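You operate a simulated robot arm through the tools that you are given. There is no shell and no other tool.

Carry out the task below with a simulated two-armed robot. There is one attempt and no reset: what you move stays moved.

TASK
Screw the cap back on the glass jar on the long steel table.

It is judged by the outcome, as a careful person would: the job done as asked, and still so three seconds after it is handed in. It fails if anything else is knocked over, pushed out of place, dropped, spilled or broken. Lids that push on must go on centred and level and be pressed home; caps that screw on are set level and turned clockwise until they are tight.

THE ROBOT
Two 7-joint arms with two-finger parallel grippers on one trunk, on a base that drives. Base frame: it is fixed to the floor where the robot stands at the start and does not move with it; the origin is under the middle of the robot, x ahead of it, y to its left, z up; the surface under the hand at the start is at about z = 850. Units: mm, rad, N and s.
The left shoulder is at the start at [62, 199, 1154], the right one opposite. With the tool pointing down near the work surface each hand reaches from about 280 to 700 mm from the robot's upright axis, wherever it stands, measured 20 degrees to its own side. Payload 1.57 kg a hand.
The tool frame of a hand sits at the grasp point between the pads (the TCP): z along the fingers, y along the line on which they close. The tips reach 30 mm beyond it. Largest opening 110 mm; finger width 24, thickness 12; the body of the gripper, 48 by 112 mm, starts 78 mm behind the TCP.
Orientation is that of the tool frame in the base frame, as a unit quaternion [x, y, z, w]. With the fingers straight down and closing along the base's y, the tool's x points along the base's -x, its y along +y and its z along -z.

THE INTERFACE
- The arms move only by the tool arm_command. It takes "left_motion", "right_motion" or both (then of equal length, played together; a hand with none holds still); each is text: rows parted by semicolons, each of 7 numbers parted by spaces: the shift along the tool's x, y, z in cm, then the turn, a rotation vector about the tool's x, y, z in rad, then the closure in counts, from 0 (fully open) to 255 (shut). In form: x y z rx ry rz fingers; .... A call has 1 to 20 rows; each row is the pose to reach, as a shift and turn from the pose commanded when the call began, along the tool's axes at that moment. Each row takes 0.2 s and may step no farther than 50 mm and 0.15 rad from the row before; otherwise, or with a gripper value out of range, the whole call is refused. A pose out of reach is approached as far as the arm can. The call stops where the force on the tool passes 40 N (or 10 N more than at its start, if that is more) or the arm is blocked; 0.2 s more then pass. The fingers move at their own pace (about 72 mm/s each) and stop on an object; they squeeze with about 36 N. The grip force told is the motor's: it shows also when the fingers shut on nothing. Time passes only in rows, and 0.2 s behind the last, so rows that repeat a pose let the fingers close. It gives the time, the measured TCP pose, the force on the tool (base axes), the opening and the grip force at its end, in the units of the frame above (readings bear some noise), with the torque about the TCP (base axes, N m) and any sound that the robot's microphone picked up.
- Cameras (640 x 400 px; columns grow to the right, rows downward): "scene" is now at [99.2, 24.6, 1737.8]; the picture's right is [0.52, -0.85, 0.00], its down [-0.73, -0.45, -0.52] and it looks along [0.44, 0.27, -0.86] (base axes); focal length 292 px, centre (320, 200). "left" rides on the left gripper at [70, -16, -141] in its tool frame; the picture's right is [0.23, 0.97, 0.00], its down [-0.85, 0.20, -0.48] and it looks along [-0.47, 0.11, 0.88] (tool axes); focal length 222 px, centre (320, 200). "right" rides on the right gripper at [70, 16, -141] in its tool frame; the picture's right is [-0.23, 0.97, 0.00], its down [-0.85, -0.20, -0.48] and it looks along [-0.47, -0.11, 0.88] (tool axes); focal length 222 px, centre (320, 200). There is no depth. A picture from a camera that has moved, and an enlarged one, comes with that camera's place and axes in the base frame and with its lens. The place of the scene camera against the robot may be out by one fixed shift of up to 25 mm in any direction.
- snapshot(camera): a new picture of that camera. No time passes.
- slide_trunk(by): slides the trunk up (or, below 0, down) by that many mm; the arms and the scene camera ride with it, the base frame stays. It gives what a move gives, with no picture.
- base_move(legs): drives the robot by 1 to 6 legs, each [ahead, left, turn to the left] in mm, mm and rad, along the robot's own axes; the way and the turn of a leg run together, so that a leg with both is an arc; at most 1500 mm and 3.142 rad a leg. The arms and the cameras ride along, it lands a little off, and it stops where it bumps. It gives what a move gives.
- turn_head(pan, tilt): turns the head with the scene camera to pan (to the left, within 1.501 rad either way) and tilt (down, from -0.506 to 1.204), counted from straight ahead of the robot. It gives what a move gives.
- inspect(camera, box): a new picture of the part [left, top, right, bottom] of that camera's present view, enlarged. No time passes.
- close_job(): hands the job in; it is judged then, once.

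Nothing tells you exact positions but the pictures and the camera data. Unless the task says otherwise, let go and move clear before handing in.

The tools are called after "Request:" as a command line: name --argument value ..., lists and objects as JSON in quotes. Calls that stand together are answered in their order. arm_command: Moves the arms, as the interface text tells. Its arguments: {"type":"object","properties":{"left_motion":{"type":"string"},"right_motion":{"type":"string"}},"required":[]} The other tools are called the same way: slide_trunk (by) slides the trunk up or down; base_move (legs) drives the base; turn_head (pan, tilt) turns the head that bears the scene camera; snapshot (camera) takes a picture; inspect (camera, box) takes an enlarged picture of a part of a camera's view; close_job () hands the job in.

At the start:

```text
time_s: 0.0
left_position: [313.1, 460.9, 1170.6]
left_orientation: [0.0, 1.0, 0.0, -0.001]
left_wrist_force: [-0.8, 0.5, 0.3]
left_wrist_torque: [-0.02, -0.03, 0.02]
left_width: 109.9
left_grasp_force: 0.0
right_position: [379.7, 21.1, 1080.4]
right_orientation: [0.0, 1.0, -0.001, -0.002]
right_wrist_force: [0.5, -0.1, -0.5]
right_wrist_torque: [-0.03, -0.03, 0.01]
right_width: 110.1
right_grasp_force: 0.0
trunk travel left (down, up): [-750.0, 240.0]
robot x, y, heading: [-2.3, -1.5, -0.002]
head pan, tilt: [0.552, 1.026]
```

scene: 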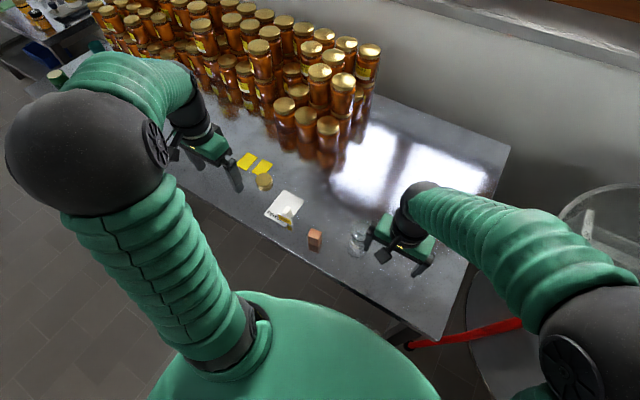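
right: 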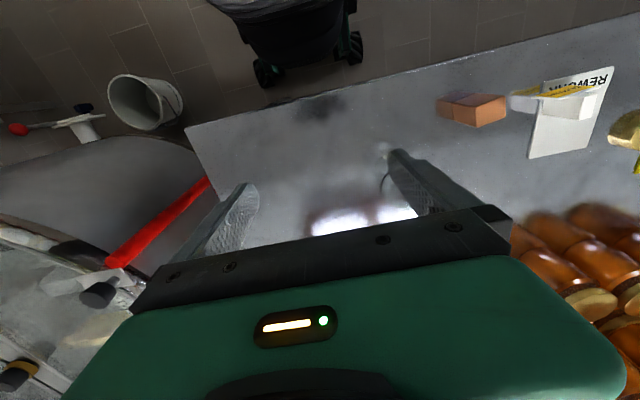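
left: 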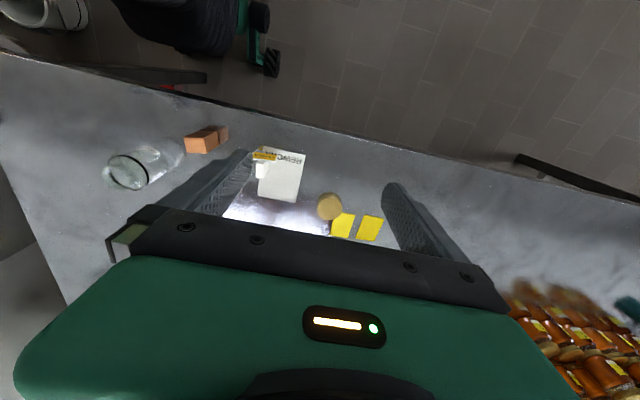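

I see a steel table with a glass jar near the right hand, a wooden block, a white card, and a golden cap near yellow labels. I'll look closer before moving.

Request:
inspect --camera "scene" --box '[220, 140, 460, 290]'

Request:
inspect --camera "left" --box '[80, 100, 420, 312]'

Request:
inspect --camera "right" --box '[340, 60, 640, 248]'

```text
2.67 times, centred on (340, 215) of scene
camera zoom: at [99.2, 24.6, 1737.8], right [0.52, -0.85, 0.0], down [-0.73, -0.45, -0.52], along [0.44, 0.27, -0.86], focal length 779 px, centre (267, 160)
```

zoom: 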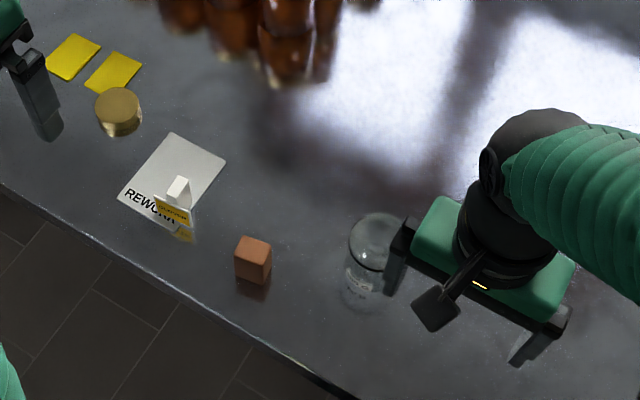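

```text
1.88 times, centred on (250, 206) of left
camera zoom: at [244.0, 444.6, 1312.0], right [-0.23, 0.97, 0.0], down [0.86, 0.2, 0.48], along [0.47, 0.11, -0.88], focal length 418 px, centre (452, 189)
```

zoom: 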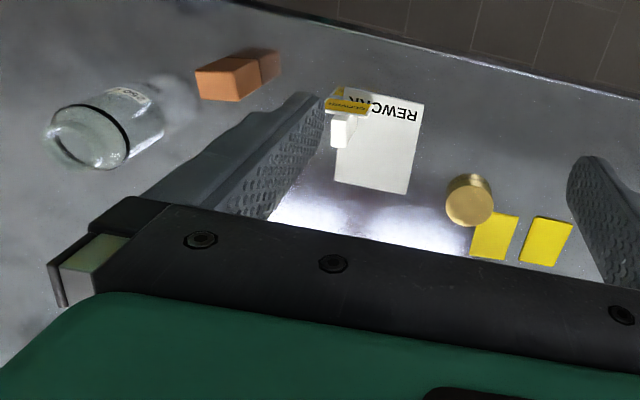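

```text
2.13 times, centred on (490, 154) of right
camera zoom: at [310.6, 36.7, 1221.4], right [0.23, 0.97, 0.0], down [0.86, -0.2, 0.48], along [0.47, -0.11, -0.88], focal length 473 px, centre (-42, 298)
```

zoom: 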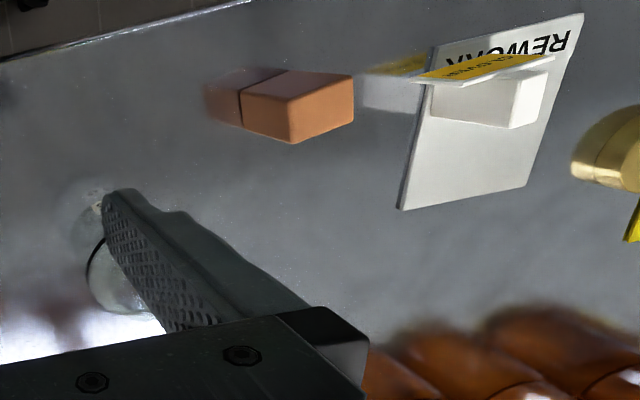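

The gold cap lies near (490, 520), beside the yellow labels, and the open jar stands near (470, 125). I'll bring the left hand nearer the cap for a closer look, and turn the right hand in free air towards a side-on holding pose with its camera on top.

Request:
arm_command --left_motion "-2 1 3.5 0 0 0 0; -4 2 7 0 0 0 0; -6 3 10.5 0 0 0 0; -8 4 14 0 0 0 0"

Request:
arm_command --right_motion "0.5 -1 0 0 0 0.15 0; 1 -2 0 0 0 0.3 0; 1.5 -3 0 0 0 0.45 0; 2 -4 0 0 0 0.6 0; 2.5 -5 0 0 0 0.75 0; 3 -6 0 0 0 0.9 0; 3.5 -7 0 0 0 1.05 0; 4 -8 0 0 0 1.2 0"

```text
time_s: 1.0
left_position: [393.5, 502.2, 1029.7]
left_orientation: [-0.001, 1.0, 0.0, -0.001]
left_wrist_force: [0.6, 0.4, -0.3]
left_wrist_torque: [0.01, 0.03, 0.02]
left_width: 110.1
left_grasp_force: 0.0
right_position: [381.5, 20.5, 1078.6]
right_orientation: [0.0, 1.0, -0.002, -0.001]
right_wrist_force: [0.9, 0.9, 0.0]
right_wrist_torque: [-0.03, 0.01, 0.0]
right_width: 110.1
right_grasp_force: 0.0
trunk travel left (down, up): [-750.0, 240.0]
robot x, y, heading: [0.2, 0.0, -0.001]
head pan, tilt: [0.552, 1.026]
```

```text
time_s: 2.8
left_position: [392.0, 501.0, 1032.5]
left_orientation: [0.0, 1.0, 0.0, 0.0]
left_wrist_force: [-0.7, 0.1, -0.7]
left_wrist_torque: [0.02, 0.0, -0.01]
left_width: 110.2
left_grasp_force: 0.1
right_position: [340.6, -60.8, 1080.1]
right_orientation: [0.566, 0.825, 0.001, -0.001]
right_wrist_force: [0.7, -0.2, 0.3]
right_wrist_torque: [0.01, 0.03, 0.02]
right_width: 109.9
right_grasp_force: 0.0
trunk travel left (down, up): [-750.0, 240.0]
robot x, y, heading: [1.3, -1.4, 0.001]
head pan, tilt: [0.552, 1.026]
```

Request:
snapshot --camera "left"

Request:
snapshot --camera "right"

Request:
inspect --camera "scene" --box '[290, 180, 450, 280]'

Request:
inspect --camera "scene" --box '[200, 140, 360, 240]'

```text
taken
camera left: at [322.3, 484.4, 1173.7], right [-0.23, 0.97, 0.0], down [0.86, 0.2, 0.48], along [0.47, 0.11, -0.88], focal length 222 px, centre (320, 200)
```

left: 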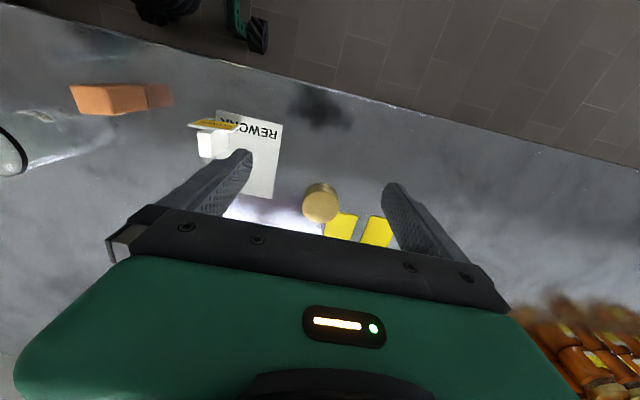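

```text
taken
camera right: at [330.0, 10.0, 1222.0], right [0.99, 0.14, 0.0], down [0.12, -0.87, 0.48], along [0.07, -0.47, -0.88], focal length 222 px, centre (320, 200)
```

right: 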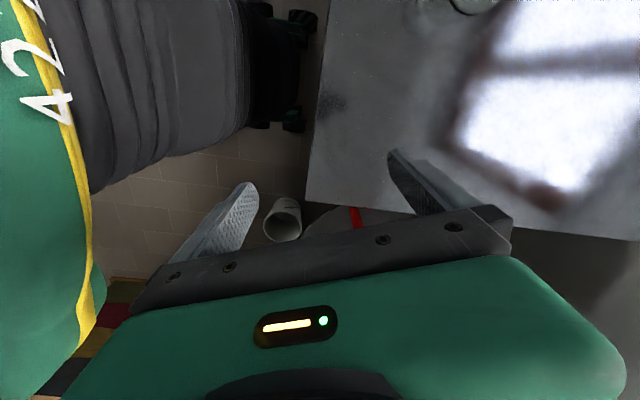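

```text
4.00 times, centred on (370, 230) of scene
camera zoom: at [99.2, 23.9, 1737.8], right [0.52, -0.85, 0.0], down [-0.73, -0.45, -0.52], along [0.44, 0.27, -0.86], focal length 1169 px, centre (120, 80)
```

zoom: 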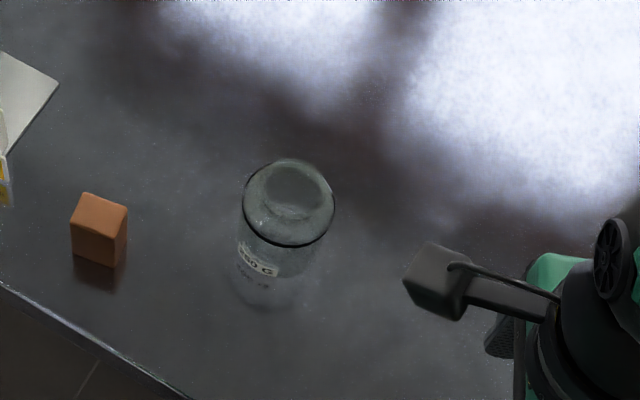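

```text
4.00 times, centred on (280, 190) of scene
camera zoom: at [99.2, 23.9, 1737.8], right [0.52, -0.85, 0.0], down [-0.73, -0.45, -0.52], along [0.44, 0.27, -0.86], focal length 1169 px, centre (480, 240)
```

zoom: 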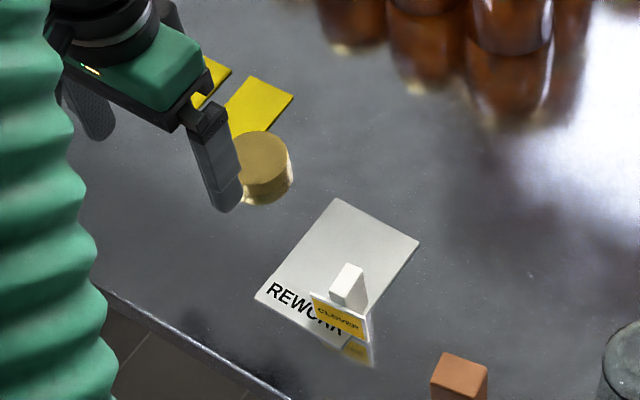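

The jar stands upright with its label legible, and the cap lies on the table by the yellow labels. I'll zoom in further on both to tell which way up the cap lies and what sizes they are.

Request:
inspect --camera "left" --box '[270, 160, 400, 241]'

Request:
inspect --camera "scene" --box '[240, 160, 304, 200]'

Request:
inspect --camera "scene" --box '[334, 212, 398, 252]'

Request:
inspect --camera "left" --box '[0, 60, 320, 260]'

```text
4.92 times, centred on (335, 200) of left
camera zoom: at [322.3, 484.4, 1173.7], right [-0.23, 0.97, 0.0], down [0.86, 0.2, 0.48], along [0.47, 0.11, -0.88], focal length 1094 px, centre (246, 198)
```

zoom: 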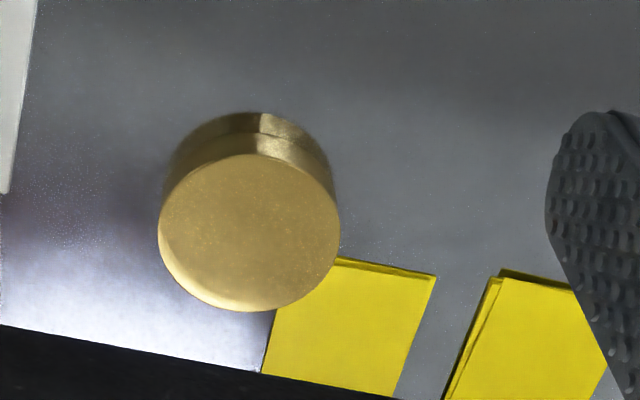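

```text
10.00 times, centred on (272, 180) of scene
camera zoom: at [99.2, 23.9, 1737.8], right [0.52, -0.85, 0.0], down [-0.73, -0.45, -0.52], along [0.44, 0.27, -0.86], focal length 2923 px, centre (800, 400)
```

zoom: 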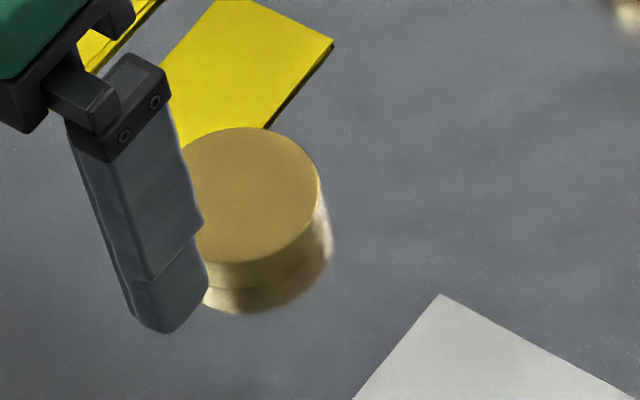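

```text
10.00 times, centred on (366, 232) of scene
camera zoom: at [99.2, 23.9, 1737.8], right [0.52, -0.85, 0.0], down [-0.73, -0.45, -0.52], along [0.44, 0.27, -0.86], focal length 2923 px, centre (-140, -120)
```

zoom: 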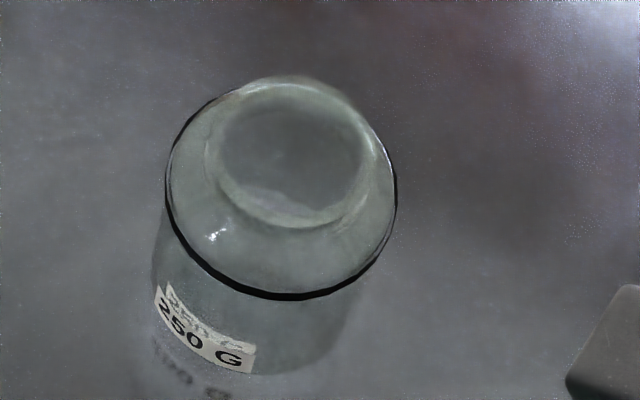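

```text
2.00 times, centred on (160, 160) of left
camera zoom: at [322.3, 484.4, 1173.7], right [-0.23, 0.97, 0.0], down [0.86, 0.2, 0.48], along [0.47, 0.11, -0.88], focal length 444 px, centre (640, 280)
```

zoom: 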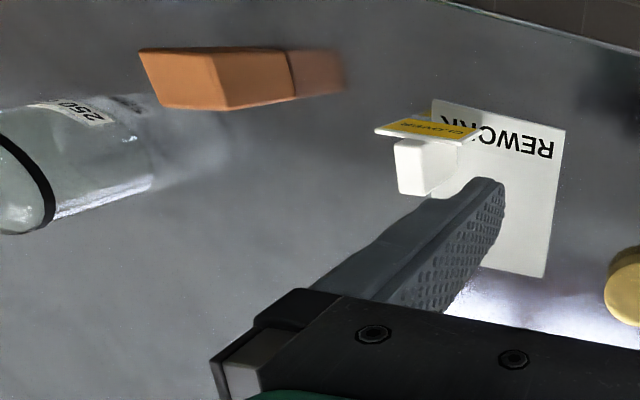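

The cap lies top side up, centred near (499, 526), about 59 mm across and 16 mm high, with a yellow label's corner right by its far-left edge. So I'll grip it along a diagonal that keeps clear of the label. First I'll finish turning the right hand so its camera ends up above the hand.

Request:
arm_command --right_motion "0 0 0 0 0 0.15 0; 0 0 0 0 0 0.3 0; 0 0 0 0 0 0.45 0; 0 0 0 0 0 0.6 0; 0 0 0 0 0 0.75 0; 0 0 0 0 0 0.9 0; 0 0 0 0 0 1.05 0; 0 0 0 0 0 1.2 0; 0 0 0 0 0 1.34 0"

```text
time_s: 4.8
left_position: [391.2, 500.6, 1032.8]
left_orientation: [0.0, 1.0, 0.001, 0.0]
left_wrist_force: [-0.8, -0.5, 0.0]
left_wrist_torque: [-0.01, 0.01, 0.02]
left_width: 110.3
left_grasp_force: 0.0
right_position: [340.0, -60.1, 1079.5]
right_orientation: [0.955, 0.295, 0.0, 0.0]
right_wrist_force: [0.0, 0.5, 0.0]
right_wrist_torque: [-0.01, -0.04, -0.01]
right_width: 109.9
right_grasp_force: 0.1
trunk travel left (down, up): [-750.0, 240.0]
robot x, y, heading: [-0.5, 1.7, -0.0]
head pan, tilt: [0.552, 1.026]
```

The right hand turns freely in both directions. I'll set its heading to about 60° left of ahead, then pitch it towards horizontal in clear air behind the jar.

Request:
arm_command --right_motion "0 0 0 0 0 -0.15 0; 0 0 0 0 0 -0.3 0; 0 0 0 0 0 -0.45 0"

Request:
arm_command --right_motion "0.5 0 0 0 0.14 0 0; 1 0 0 0 0.28 0 0; 1.5 0.2 0 0 0.42 0 0; 2 0.4 0 0 0.56 0 0; 2.5 0.6 0 0 0.7 0 0; 3 0.8 0 0 0.84 0 0; 3.5 1 0 0 0.98 0 0; 4 1.2 0 0 1.1 0 0; 4.5 1.4 0 0 1.2 0 0"

```text
time_s: 5.6
left_position: [390.8, 501.6, 1031.5]
left_orientation: [0.0, 1.0, 0.0, 0.0]
left_wrist_force: [0.0, 0.0, 0.1]
left_wrist_torque: [-0.02, -0.01, -0.01]
left_width: 110.1
left_grasp_force: 0.0
right_position: [339.2, -61.4, 1080.6]
right_orientation: [0.864, 0.503, -0.001, 0.0]
right_wrist_force: [0.0, -0.1, -0.4]
right_wrist_torque: [0.0, 0.0, -0.04]
right_width: 110.2
right_grasp_force: 0.0
trunk travel left (down, up): [-750.0, 240.0]
robot x, y, heading: [0.4, 0.3, 0.002]
head pan, tilt: [0.552, 1.026]
```

```text
time_s: 7.6
left_position: [392.5, 502.0, 1032.2]
left_orientation: [0.0, 1.0, 0.001, -0.001]
left_wrist_force: [0.8, -0.1, 0.6]
left_wrist_torque: [-0.01, 0.01, 0.0]
left_width: 109.7
left_grasp_force: 0.1
right_position: [398.9, -33.4, 1071.8]
right_orientation: [0.713, 0.413, 0.49, -0.284]
right_wrist_force: [1.0, -0.1, -1.1]
right_wrist_torque: [0.02, 0.02, 0.03]
right_width: 110.1
right_grasp_force: 0.1
right hand out of reach, approached as far as the arm can: row 4, 5, 6, 7, 8, 9
trunk travel left (down, up): [-750.0, 240.0]
robot x, y, heading: [-0.3, 1.2, -0.003]
head pan, tilt: [0.552, 1.026]
```

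The right hand took the wanted orientation, though the position was slightly off because the arm is folded there. Now I'll look at the jar through its camera.

Request:
snapshot --camera "right"

Request:
snapshot --camera "scene"

```text
taken
camera right: at [359.1, -134.2, 1187.4], right [0.81, -0.55, -0.21], down [-0.55, -0.56, -0.62], along [0.23, 0.62, -0.75], focal length 222 px, centre (320, 200)
```

right: 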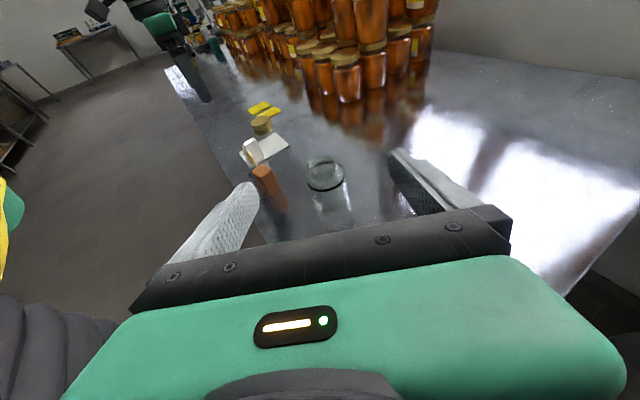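

```text
taken
camera scene: at [100.9, 22.7, 1737.8], right [0.52, -0.85, 0.0], down [-0.73, -0.45, -0.52], along [0.44, 0.27, -0.86], focal length 292 px, centre (320, 200)
```

scene: 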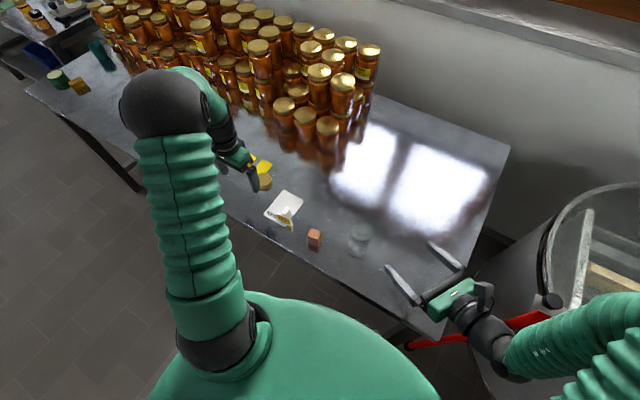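

The right camera now sees the jar directly between the fingers. I'll zoom in on it.

Request:
inspect --camera "right" --box '[280, 140, 376, 200]'

Request:
inspect --camera "right" --box '[270, 140, 400, 221]'

Request:
inspect --camera "scene" --box '[334, 212, 398, 268]'

```text
6.67 times, centred on (328, 170) of right
camera zoom: at [359.1, -134.2, 1187.4], right [0.81, -0.55, -0.21], down [-0.55, -0.56, -0.62], along [0.23, 0.62, -0.75], focal length 1481 px, centre (267, 400)
```

zoom: 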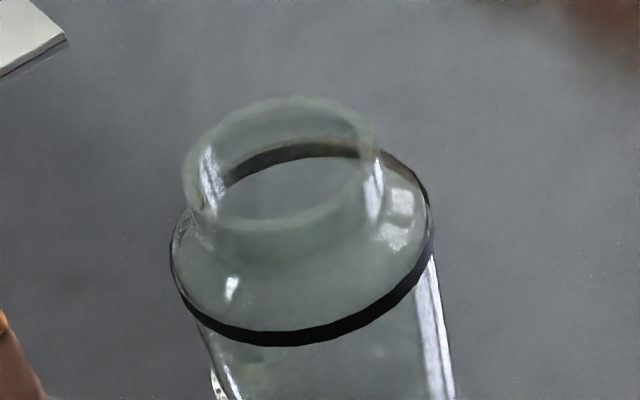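

```text
4.92 times, centred on (335, 180) of right
camera zoom: at [359.1, -134.2, 1187.4], right [0.81, -0.55, -0.21], down [-0.55, -0.56, -0.62], along [0.23, 0.62, -0.75], focal length 1094 px, centre (246, 296)
```

zoom: 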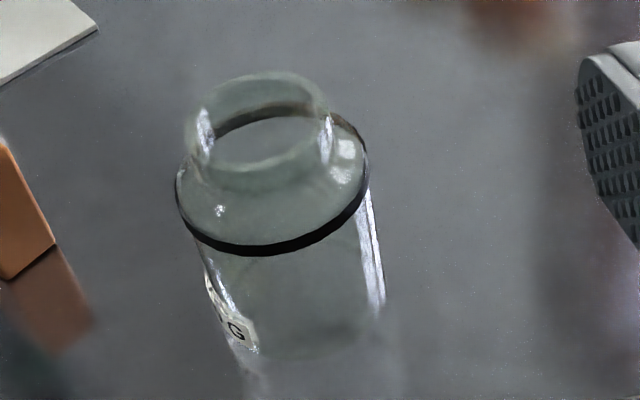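

```text
7.14 times, centred on (366, 240) of scene
camera zoom: at [100.9, 22.7, 1737.8], right [0.52, -0.85, 0.0], down [-0.73, -0.45, -0.52], along [0.44, 0.27, -0.86], focal length 2088 px, centre (-9, -86)
```

zoom: 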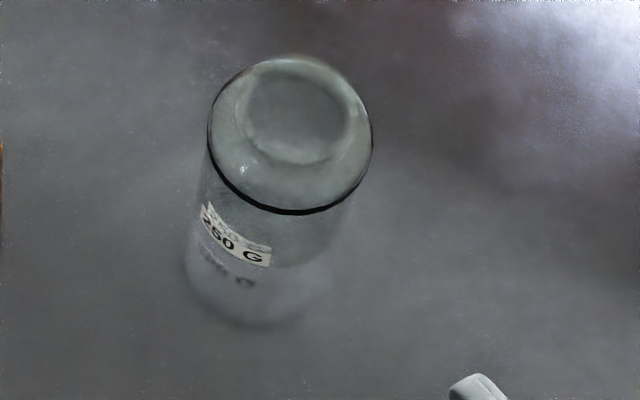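

I now put the jar near (477, 130), with a mouth about 53 mm wide at z≈940 and a 75 mm body. Next I'll bring the left hand over the cap, turned one radian anticlockwise so the fingers avoid the yellow labels and leave room for clockwise turning.

Request:
arm_command --left_motion "-1.6 0.3 0.8 0 0 -0.143 40; -3.2 0.7 1.6 0 0 -0.286 70; -4.8 1.0 2.4 0 0 -0.429 70; -6.4 1.4 3.2 0 0 -0.572 70; -8 1.7 4 0 0 -0.715 70; -9.4 2.1 4.8 0 0 -0.858 70; -10.7 2.4 5.5 0 0 -1.0 70"

Request:
snapshot --camera "left"

```text
time_s: 9.2
left_position: [500.8, 525.5, 975.6]
left_orientation: [-0.48, 0.877, 0.0, -0.001]
left_wrist_force: [-0.1, 0.2, 0.7]
left_wrist_torque: [-0.02, 0.05, 0.01]
left_width: 79.8
left_grasp_force: 0.1
right_position: [398.7, -31.7, 1072.2]
right_orientation: [0.714, 0.415, 0.487, -0.284]
right_wrist_force: [-0.7, 0.4, -0.4]
right_wrist_torque: [-0.01, 0.04, 0.0]
right_width: 109.8
right_grasp_force: 0.0
trunk travel left (down, up): [-750.0, 240.0]
robot x, y, heading: [-1.1, -1.2, -0.006]
head pan, tilt: [0.552, 1.026]
```

```text
taken
camera left: at [476.1, 458.0, 1116.5], right [-0.94, 0.33, 0.0], down [0.29, 0.83, 0.48], along [0.16, 0.45, -0.88], focal length 222 px, centre (320, 200)
```

left: 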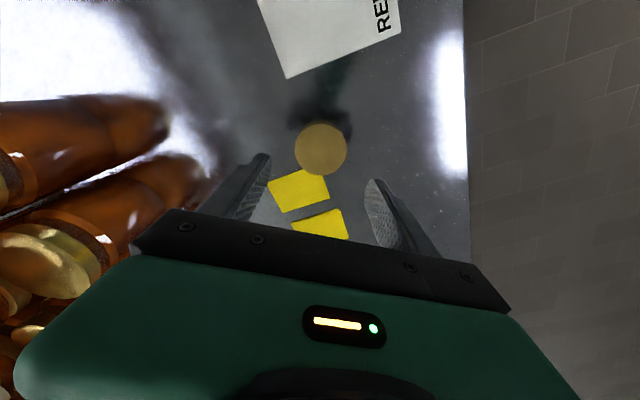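

The cap is well framed between the fingers, with the labels beyond it. I'll zoom in to refine its centre and the label edge.

Request:
inspect --camera "left" --box '[240, 105, 400, 205]'

Request:
inspect --camera "left" --box '[272, 110, 368, 170]'

```text
4.00 times, centred on (320, 155) of left
camera zoom: at [476.1, 458.0, 1116.5], right [-0.94, 0.33, 0.0], down [0.29, 0.83, 0.48], along [0.16, 0.45, -0.88], focal length 888 px, centre (320, 380)
```

zoom: 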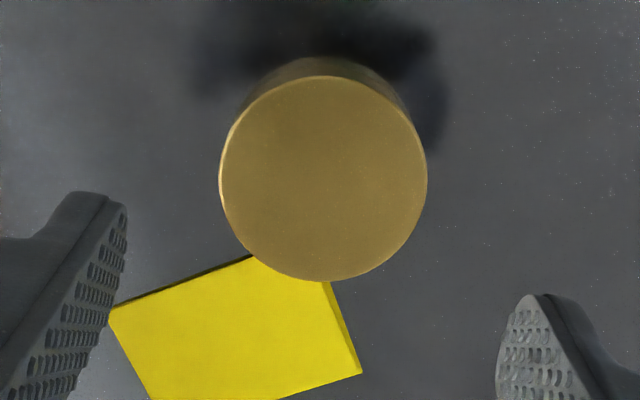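

```text
6.67 times, centred on (320, 140) of left
camera zoom: at [476.1, 458.0, 1116.5], right [-0.94, 0.33, 0.0], down [0.29, 0.83, 0.48], along [0.16, 0.45, -0.88], focal length 1481 px, centre (320, 600)
```

zoom: 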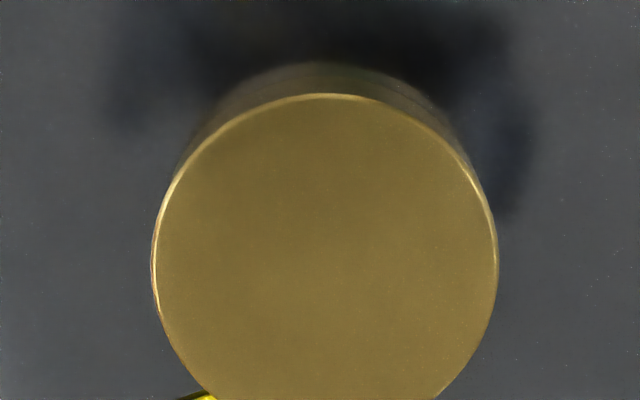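

Both views agree: the cap centre is at (499, 525.6), its top is near z=866, and it is 60 mm across. The label corner lies between the finger positions, so I'll descend straight down with the fingertips just above the table.

Request:
arm_command --left_motion "0.08 0.15 3 0 0 0 70; 0.08 0.15 6 0 0 0 70; 0.08 0.15 7.5 0 0 0 70; 0.08 0.15 8.5 0 0 0 70; 0.08 0.15 9.1 0 0 0 70"

Request:
snapshot --camera "left"

```text
time_s: 10.4
left_position: [497.6, 525.0, 884.4]
left_orientation: [-0.479, 0.878, 0.0, 0.0]
left_wrist_force: [0.0, -0.2, 0.1]
left_wrist_torque: [-0.01, 0.0, 0.02]
left_width: 79.7
left_grasp_force: 0.0
right_position: [399.5, -32.5, 1071.7]
right_orientation: [0.714, 0.414, 0.488, -0.284]
right_wrist_force: [0.5, 0.0, 0.1]
right_wrist_torque: [-0.01, 0.0, -0.02]
right_width: 109.9
right_grasp_force: 0.1
trunk travel left (down, up): [-750.0, 240.0]
robot x, y, heading: [-2.1, -2.1, 0.003]
head pan, tilt: [0.552, 1.026]
```

```text
taken
camera left: at [473.8, 457.2, 1026.1], right [-0.94, 0.33, 0.0], down [0.29, 0.83, 0.48], along [0.16, 0.45, -0.88], focal length 222 px, centre (320, 200)
```

left: 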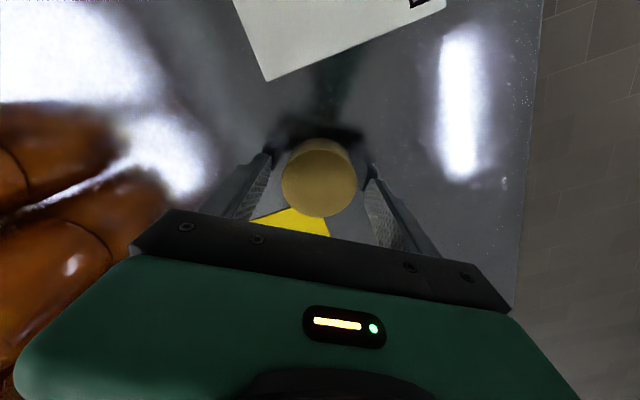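

The cap is centred between the fingers with clearance from the label. I'll close on it now.

Request:
arm_command --left_motion "0 0 0 0 0 0 100; 0 0 0 0 0 0 130; 0 0 0 0 0 0 200; 0 0 0 0 0 0 255; 0 0 0 0 0 0 255; 0 0 0 0 0 0 255"

Request:
snapshot --camera "left"

```text
time_s: 11.8
left_position: [497.6, 524.3, 884.8]
left_orientation: [-0.48, 0.877, 0.0, 0.0]
left_wrist_force: [0.0, 0.7, -0.4]
left_wrist_torque: [-0.01, 0.02, -0.01]
left_width: 58.3
left_grasp_force: 35.8
right_position: [397.7, -31.9, 1071.6]
right_orientation: [0.714, 0.415, 0.487, -0.284]
right_wrist_force: [-0.8, 0.5, 0.3]
right_wrist_torque: [-0.02, -0.01, 0.01]
right_width: 110.1
right_grasp_force: 0.0
trunk travel left (down, up): [-750.0, 240.0]
robot x, y, heading: [-1.4, -1.2, -0.001]
head pan, tilt: [0.552, 1.026]
```

```text
taken
camera left: at [473.7, 457.1, 1026.6], right [-0.94, 0.33, 0.0], down [0.29, 0.83, 0.48], along [0.16, 0.45, -0.88], focal length 222 px, centre (320, 200)
```

left: 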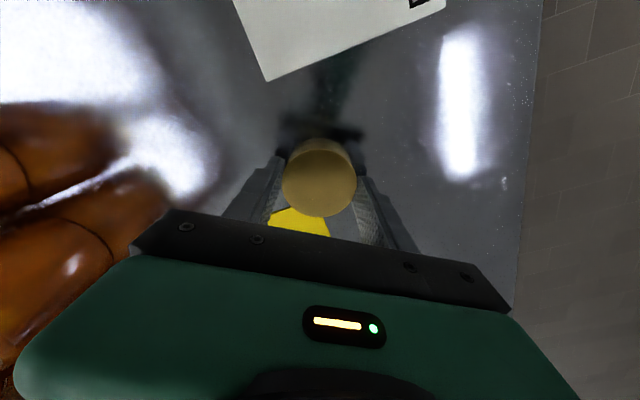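

The grip holds at 58.3 mm with 36 N. I'll lift straight up and check that the label stays where it was.

Request:
arm_command --left_motion "0 0 -0.5 0 0 0 255; 0 0 -1.5 0 0 0 255; 0 0 -4 0 0 0 255; 0 0 -8 0 0 0 255; 0 0 -12 0 0 0 255; 0 0 -16 0 0 0 255; 0 0 -17 0 0 0 255"

Request:
snapshot --camera "left"

Request:
inspect --camera "left" --box '[240, 105, 400, 255]'

Request:
snapshot --camera "scene"

```text
time_s: 13.4
left_position: [499.3, 524.2, 1054.9]
left_orientation: [-0.48, 0.877, 0.001, 0.0]
left_wrist_force: [0.0, 0.5, -0.1]
left_wrist_torque: [-0.01, 0.01, 0.05]
left_width: 58.0
left_grasp_force: 35.9
right_position: [397.2, -32.2, 1071.9]
right_orientation: [0.714, 0.415, 0.487, -0.284]
right_wrist_force: [-1.0, -0.8, 0.5]
right_wrist_torque: [-0.02, -0.03, -0.01]
right_width: 110.0
right_grasp_force: 0.1
trunk travel left (down, up): [-750.0, 240.0]
robot x, y, heading: [-2.8, -0.8, -0.002]
head pan, tilt: [0.552, 1.026]
```

```text
taken
camera left: at [475.2, 457.1, 1195.8], right [-0.94, 0.33, 0.0], down [0.29, 0.83, 0.48], along [0.16, 0.45, -0.88], focal length 222 px, centre (320, 200)
```

left: 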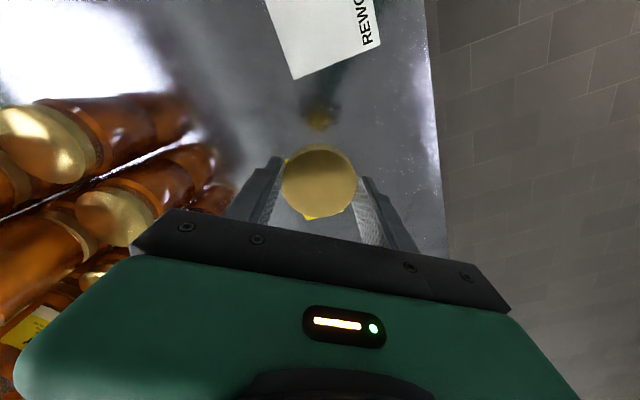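

```text
2.67 times, centred on (320, 180) of left
camera zoom: at [475.2, 457.1, 1195.8], right [-0.94, 0.33, 0.0], down [0.29, 0.83, 0.48], along [0.16, 0.45, -0.88], focal length 592 px, centre (320, 253)
```

zoom: 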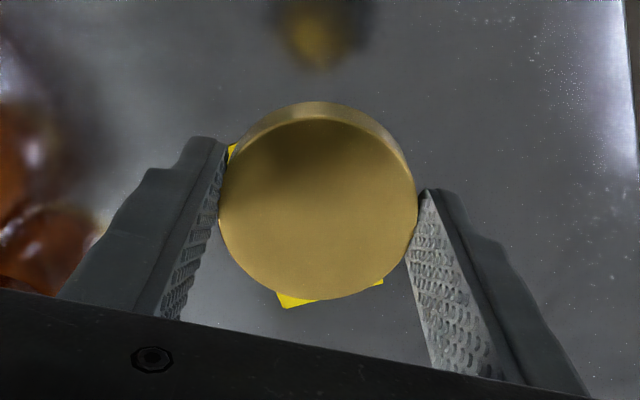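

```text
taken
camera scene: at [100.5, 23.4, 1737.7], right [0.52, -0.85, 0.0], down [-0.73, -0.45, -0.52], along [0.44, 0.27, -0.86], focal length 292 px, centre (320, 200)
```

scene: 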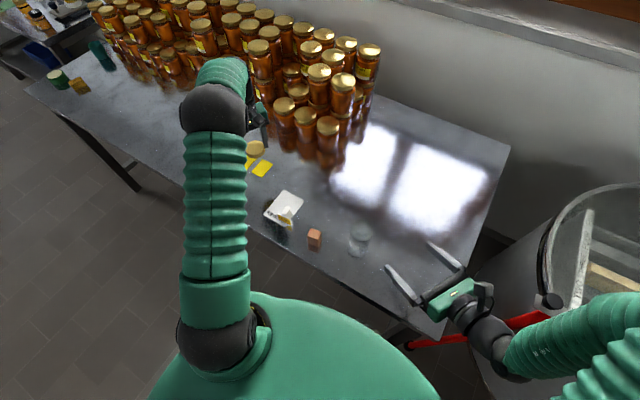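

The cap is in the hand, nearly centred, and the label looks undisturbed. I'll carry the cap over at height so the left camera looks straight down on the jar, which will let me locate it better.

Request:
arm_command --left_motion "3.9 -2.49 0 0 0 0 255; 7.8 -4.98 0 0 0 0 255; 11.7 -7.47 0 0 0 0 255; 15.6 -9.97 0 0 0 0 255; 19.5 -12.46 0 0 0 0 255; 23.4 -14.95 0 0 0 0 255; 27.3 -17.44 0 0 0 0 255; 27.3 -17.44 0 0 0 0 255"

Request:
snapshot --camera "left"

Request:
inspect --camera "left" --box '[240, 20, 400, 120]'

Request:
inspect --camera "right" --box '[260, 130, 420, 230]'

```text
time_s: 15.2
left_position: [499.5, 199.4, 1055.0]
left_orientation: [-0.48, 0.877, 0.002, 0.0]
left_wrist_force: [-0.7, 0.3, 0.0]
left_wrist_torque: [0.03, 0.0, 0.03]
left_width: 57.9
left_grasp_force: 36.0
right_position: [397.5, -33.6, 1071.5]
right_orientation: [0.713, 0.415, 0.488, -0.285]
right_wrist_force: [0.0, 0.4, -0.5]
right_wrist_torque: [0.0, -0.02, 0.02]
right_width: 109.9
right_grasp_force: 0.2
trunk travel left (down, up): [-750.0, 240.0]
robot x, y, heading: [-0.1, 2.9, 0.0]
head pan, tilt: [0.552, 1.026]
```

```text
taken
camera left: at [474.6, 131.2, 1196.7], right [-0.94, 0.33, 0.0], down [0.29, 0.83, 0.48], along [0.16, 0.45, -0.88], focal length 222 px, centre (320, 200)
```

left: 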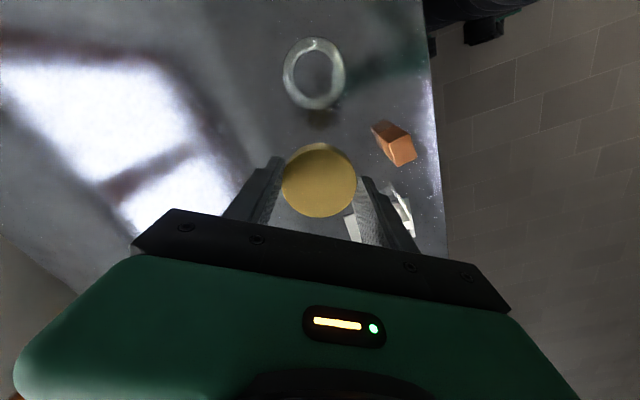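

```text
4.00 times, centred on (320, 70) of left
camera zoom: at [474.6, 131.2, 1196.7], right [-0.94, 0.33, 0.0], down [0.29, 0.83, 0.48], along [0.16, 0.45, -0.88], focal length 888 px, centre (320, 720)
```

zoom: 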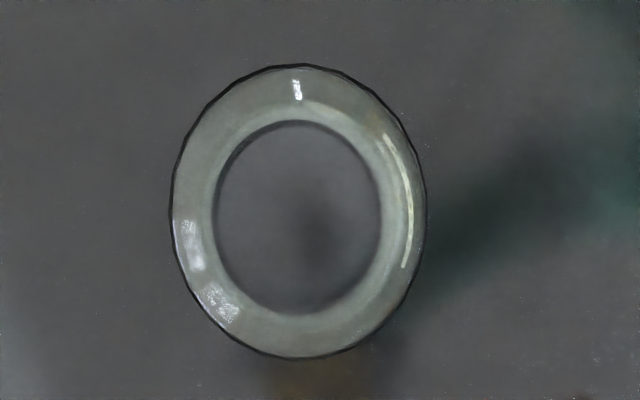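

```text
4.00 times, centred on (340, 180) of right
camera zoom: at [358.9, -135.3, 1187.5], right [0.81, -0.55, -0.21], down [-0.55, -0.56, -0.62], along [0.23, 0.62, -0.75], focal length 888 px, centre (240, 280)
```

zoom: 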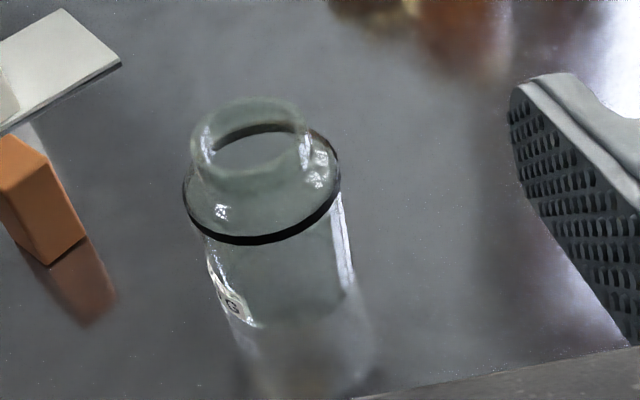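

From straight above, the jar axis is at about (479, 125.5), the mouth top near z=944, the shoulder at z≈916 and the body about 71 mm wide. I'll start bringing the open right hand to a pose behind the jar, high first, to check where it lands.

Request:
arm_command --right_motion "-1.0 0.5 2.8 0 0 0 0; -2.1 1.0 5.6 0 0 0 0; -3.2 1.4 8.4 0 0 0 0; -3.2 1.4 8.4 0 0 0 0"

```text
time_s: 16.2
left_position: [497.4, 200.6, 1056.1]
left_orientation: [-0.48, 0.877, 0.001, 0.001]
left_wrist_force: [0.1, 0.8, 0.3]
left_wrist_torque: [0.01, -0.01, -0.02]
left_width: 57.8
left_grasp_force: 36.4
right_position: [443.4, 18.5, 1012.0]
right_orientation: [0.714, 0.414, 0.488, -0.284]
right_wrist_force: [0.6, 0.3, -0.3]
right_wrist_torque: [-0.02, 0.03, -0.02]
right_width: 109.9
right_grasp_force: 0.1
trunk travel left (down, up): [-750.0, 240.0]
robot x, y, heading: [3.0, 4.0, -0.001]
head pan, tilt: [0.552, 1.026]
```

The right hand moves exactly as told from its measured pose. Next I'll lower it to the pre-grasp pose, about 120 mm behind the jar at mid-body height.

Request:
arm_command --right_motion "-3.02 -0.56 0.92 0 0 0 0; -6.04 -1.13 1.84 0 0 0 0; -9.06 -1.69 2.76 0 0 0 0; -12.08 -2.26 3.68 0 0 0 0; -12.08 -2.26 3.68 0 0 0 0"

Request:
snapshot --camera "right"

Request:
snapshot --camera "left"

Request:
inspect --camera "scene" --box '[290, 180, 530, 330]'

```text
time_s: 17.4
left_position: [498.8, 200.6, 1054.5]
left_orientation: [-0.479, 0.878, 0.001, 0.0]
left_wrist_force: [0.0, 0.0, 0.0]
left_wrist_torque: [0.04, -0.01, -0.03]
left_width: 58.0
left_grasp_force: 36.4
right_position: [416.6, 20.7, 883.8]
right_orientation: [0.714, 0.415, 0.488, -0.284]
right_wrist_force: [0.2, 0.2, 0.0]
right_wrist_torque: [0.03, -0.02, -0.01]
right_width: 110.2
right_grasp_force: 0.0
trunk travel left (down, up): [-750.0, 240.0]
robot x, y, heading: [2.2, -1.4, 0.001]
head pan, tilt: [0.552, 1.026]
```

```text
taken
camera right: at [378.2, -79.9, 1000.1], right [0.8, -0.55, -0.21], down [-0.55, -0.56, -0.62], along [0.23, 0.62, -0.75], focal length 222 px, centre (320, 200)
```

right: 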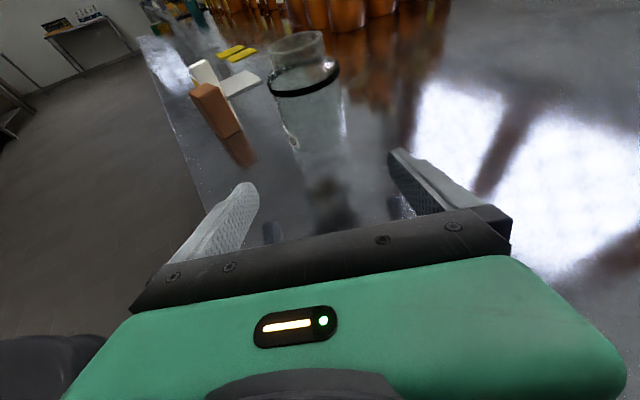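

```text
taken
camera left: at [474.5, 132.2, 1196.8], right [-0.94, 0.33, 0.0], down [0.29, 0.83, 0.48], along [0.16, 0.45, -0.88], focal length 222 px, centre (320, 200)
```

left: 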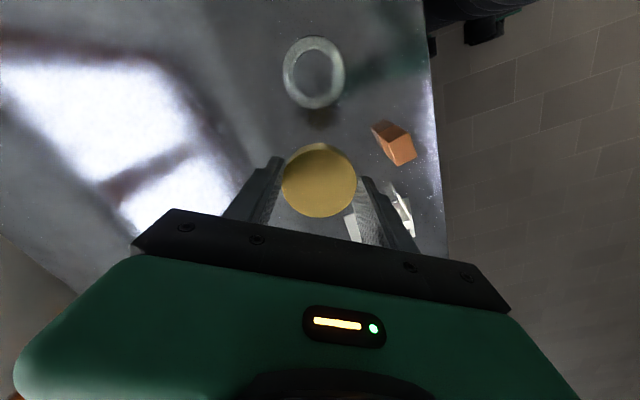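

```text
2.67 times, centred on (410, 255) of scene
camera zoom: at [100.8, 21.4, 1737.8], right [0.52, -0.85, 0.0], down [-0.73, -0.45, -0.52], along [0.44, 0.27, -0.86], focal length 779 px, centre (80, 53)
```

zoom: 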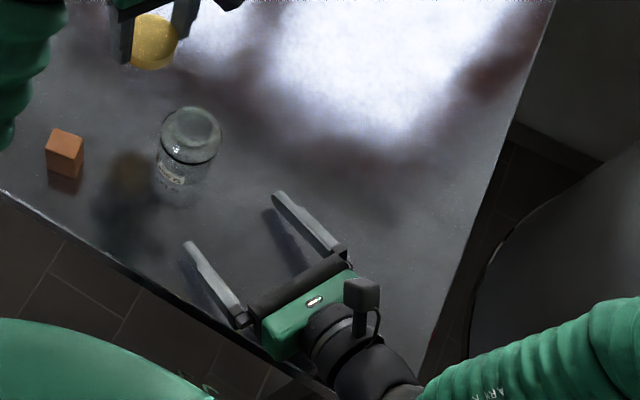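

The right hand is at the pre-grasp pose, clear of the table. I'll take a closer, lower view of the jar to pin down its heights and lateral alignment.

Request:
inspect --camera "right" --box '[224, 10, 384, 110]'

Request:
inspect --camera "right" --box '[224, 80, 384, 180]'

```text
4.00 times, centred on (304, 60) of right
camera zoom: at [378.2, -79.9, 1000.1], right [0.8, -0.55, -0.21], down [-0.55, -0.56, -0.62], along [0.23, 0.62, -0.75], focal length 888 px, centre (384, 760)
```

zoom: 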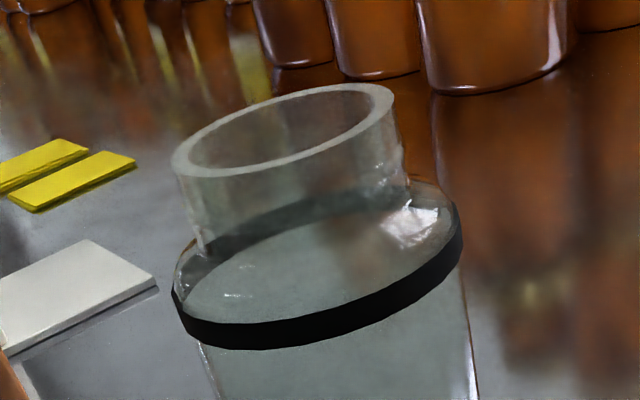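

```text
4.00 times, centred on (304, 130) of right
camera zoom: at [378.2, -79.9, 1000.1], right [0.8, -0.55, -0.21], down [-0.55, -0.56, -0.62], along [0.23, 0.62, -0.75], focal length 888 px, centre (384, 480)
```

zoom: 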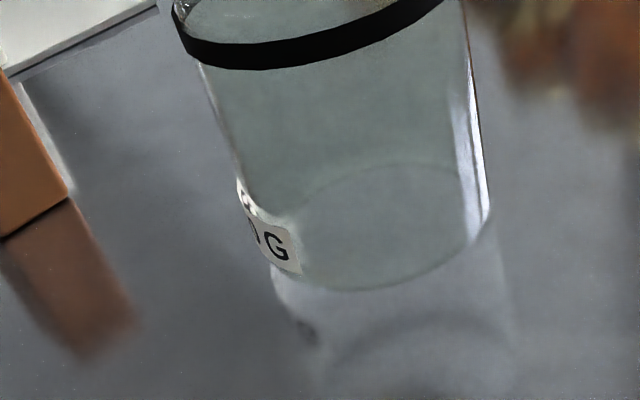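

Heights confirmed: mouth top at z≈945, table at z≈852, and the right hand is within 2 mm of lateral alignment. I'll advance it around the jar body with the fingers fully open.

Request:
arm_command --right_motion "0.84 0.04 2.09 0 0 0 0; 1.69 0.07 4.17 0 0 0 0; 2.53 0.11 6.26 0 0 0 0; 3.38 0.14 8.34 0 0 0 0; 4.22 0.18 10.43 0 0 0 0; 4.22 0.18 10.43 0 0 0 0"

Request:
snapshot --camera "right"

Request:
inspect --camera "left" --box '[200, 0, 440, 150]'

```text
time_s: 18.8
left_position: [497.5, 199.6, 1054.4]
left_orientation: [-0.479, 0.878, 0.001, -0.001]
left_wrist_force: [-0.1, 0.2, -0.2]
left_wrist_torque: [0.0, -0.03, -0.01]
left_width: 57.9
left_grasp_force: 35.7
right_position: [476.3, 119.2, 884.8]
right_orientation: [0.714, 0.414, 0.488, -0.283]
right_wrist_force: [1.2, 0.0, 0.7]
right_wrist_torque: [-0.01, 0.0, -0.03]
right_width: 109.8
right_grasp_force: 0.1
trunk travel left (down, up): [-750.0, 240.0]
robot x, y, heading: [-0.5, -2.6, -0.001]
head pan, tilt: [0.552, 1.026]
```

```text
taken
camera right: at [437.5, 18.1, 1001.4], right [0.8, -0.55, -0.21], down [-0.55, -0.56, -0.62], along [0.23, 0.62, -0.75], focal length 222 px, centre (320, 200)
```

right: 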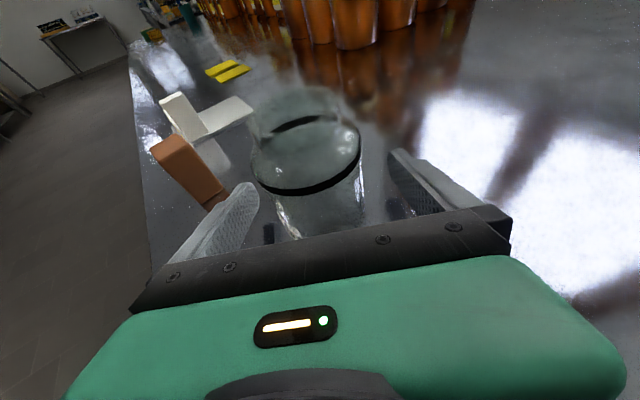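

```text
2.67 times, centred on (320, 75) of left
camera zoom: at [474.5, 132.9, 1196.7], right [-0.94, 0.33, 0.0], down [0.29, 0.83, 0.48], along [0.16, 0.45, -0.88], focal length 592 px, centre (320, 533)
```

zoom: 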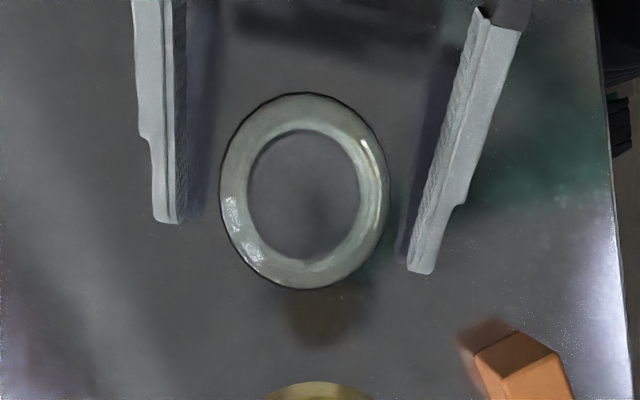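

The top view shows the right fingers straddling the jar body nearly symmetrically. I'll close them gently on it.

Request:
arm_command --right_motion "0 0.1 0 0 0 0 40; 0 0.1 0 0 0 0 65; 0 0.1 0 0 0 0 78; 0 0.1 0 0 0 0 86; 0 0.1 0 0 0 0 94; 0 0.1 0 0 0 0 110; 0 0.1 0 0 0 0 255; 0 0.1 0 0 0 0 255"

Request:
inspect --camera "left" --box '[200, 0, 440, 150]'

Request:
snapshot --camera "right"

```text
time_s: 20.6
left_position: [499.2, 200.0, 1055.7]
left_orientation: [-0.48, 0.877, 0.001, -0.001]
left_wrist_force: [0.3, 0.1, -0.9]
left_wrist_torque: [0.0, 0.0, 0.0]
left_width: 58.0
left_grasp_force: 35.8
right_position: [476.3, 118.4, 885.8]
right_orientation: [0.713, 0.414, 0.489, -0.284]
right_wrist_force: [0.0, 0.2, 0.6]
right_wrist_torque: [0.02, -0.07, 0.0]
right_width: 66.7
right_grasp_force: 36.3
trunk travel left (down, up): [-750.0, 240.0]
robot x, y, heading: [-2.1, -1.7, -0.003]
head pan, tilt: [0.552, 1.026]
```

```text
2.67 times, centred on (320, 75) of left
camera zoom: at [474.7, 132.7, 1196.6], right [-0.94, 0.33, 0.0], down [0.29, 0.83, 0.48], along [0.16, 0.45, -0.88], focal length 592 px, centre (320, 533)
```

zoom: 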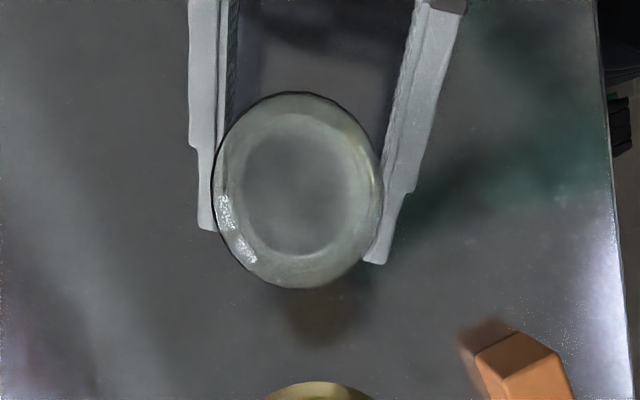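

```text
taken
camera right: at [438.4, 17.0, 1001.8], right [0.8, -0.55, -0.21], down [-0.55, -0.56, -0.62], along [0.23, 0.62, -0.75], focal length 222 px, centre (320, 200)
```

right: 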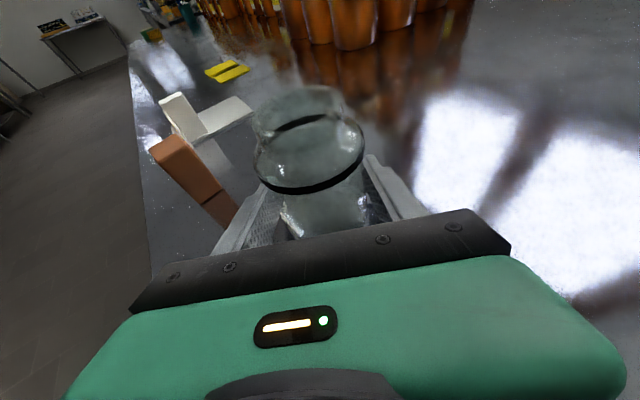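

The jar is held at 66.7 mm with 36 N and still stands upright. I'll measure the mouth centre again precisely from above.

Request:
inspect --camera "left" --box '[256, 20, 368, 120]'

Request:
inspect --camera "right" --box '[230, 60, 390, 220]'

```text
4.00 times, centred on (312, 70) of left
camera zoom: at [474.7, 132.7, 1196.6], right [-0.94, 0.33, 0.0], down [0.29, 0.83, 0.48], along [0.16, 0.45, -0.88], focal length 888 px, centre (352, 720)
```

zoom: 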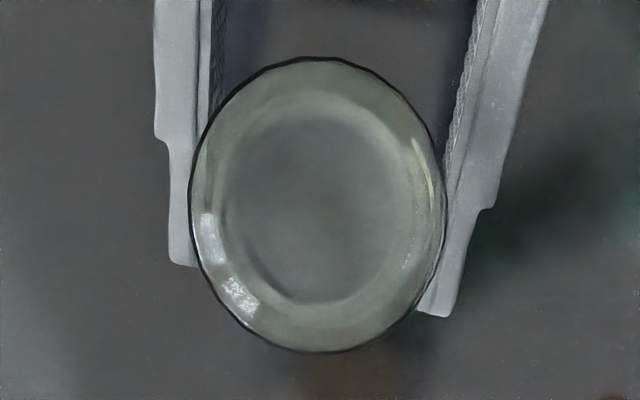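

```text
2.50 times, centred on (310, 140) of right
camera zoom: at [438.4, 17.0, 1001.8], right [0.8, -0.55, -0.21], down [-0.55, -0.56, -0.62], along [0.23, 0.62, -0.75], focal length 555 px, centre (345, 350)
```

zoom: 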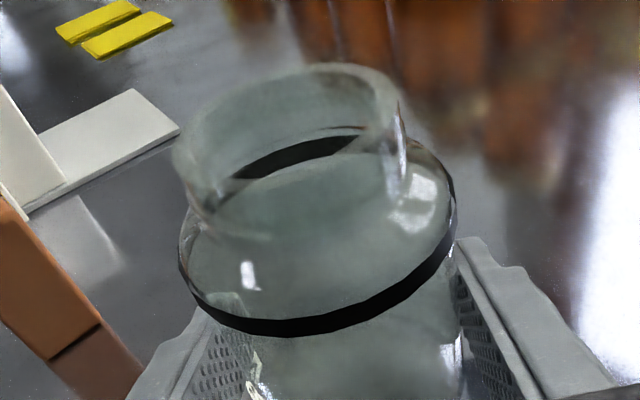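

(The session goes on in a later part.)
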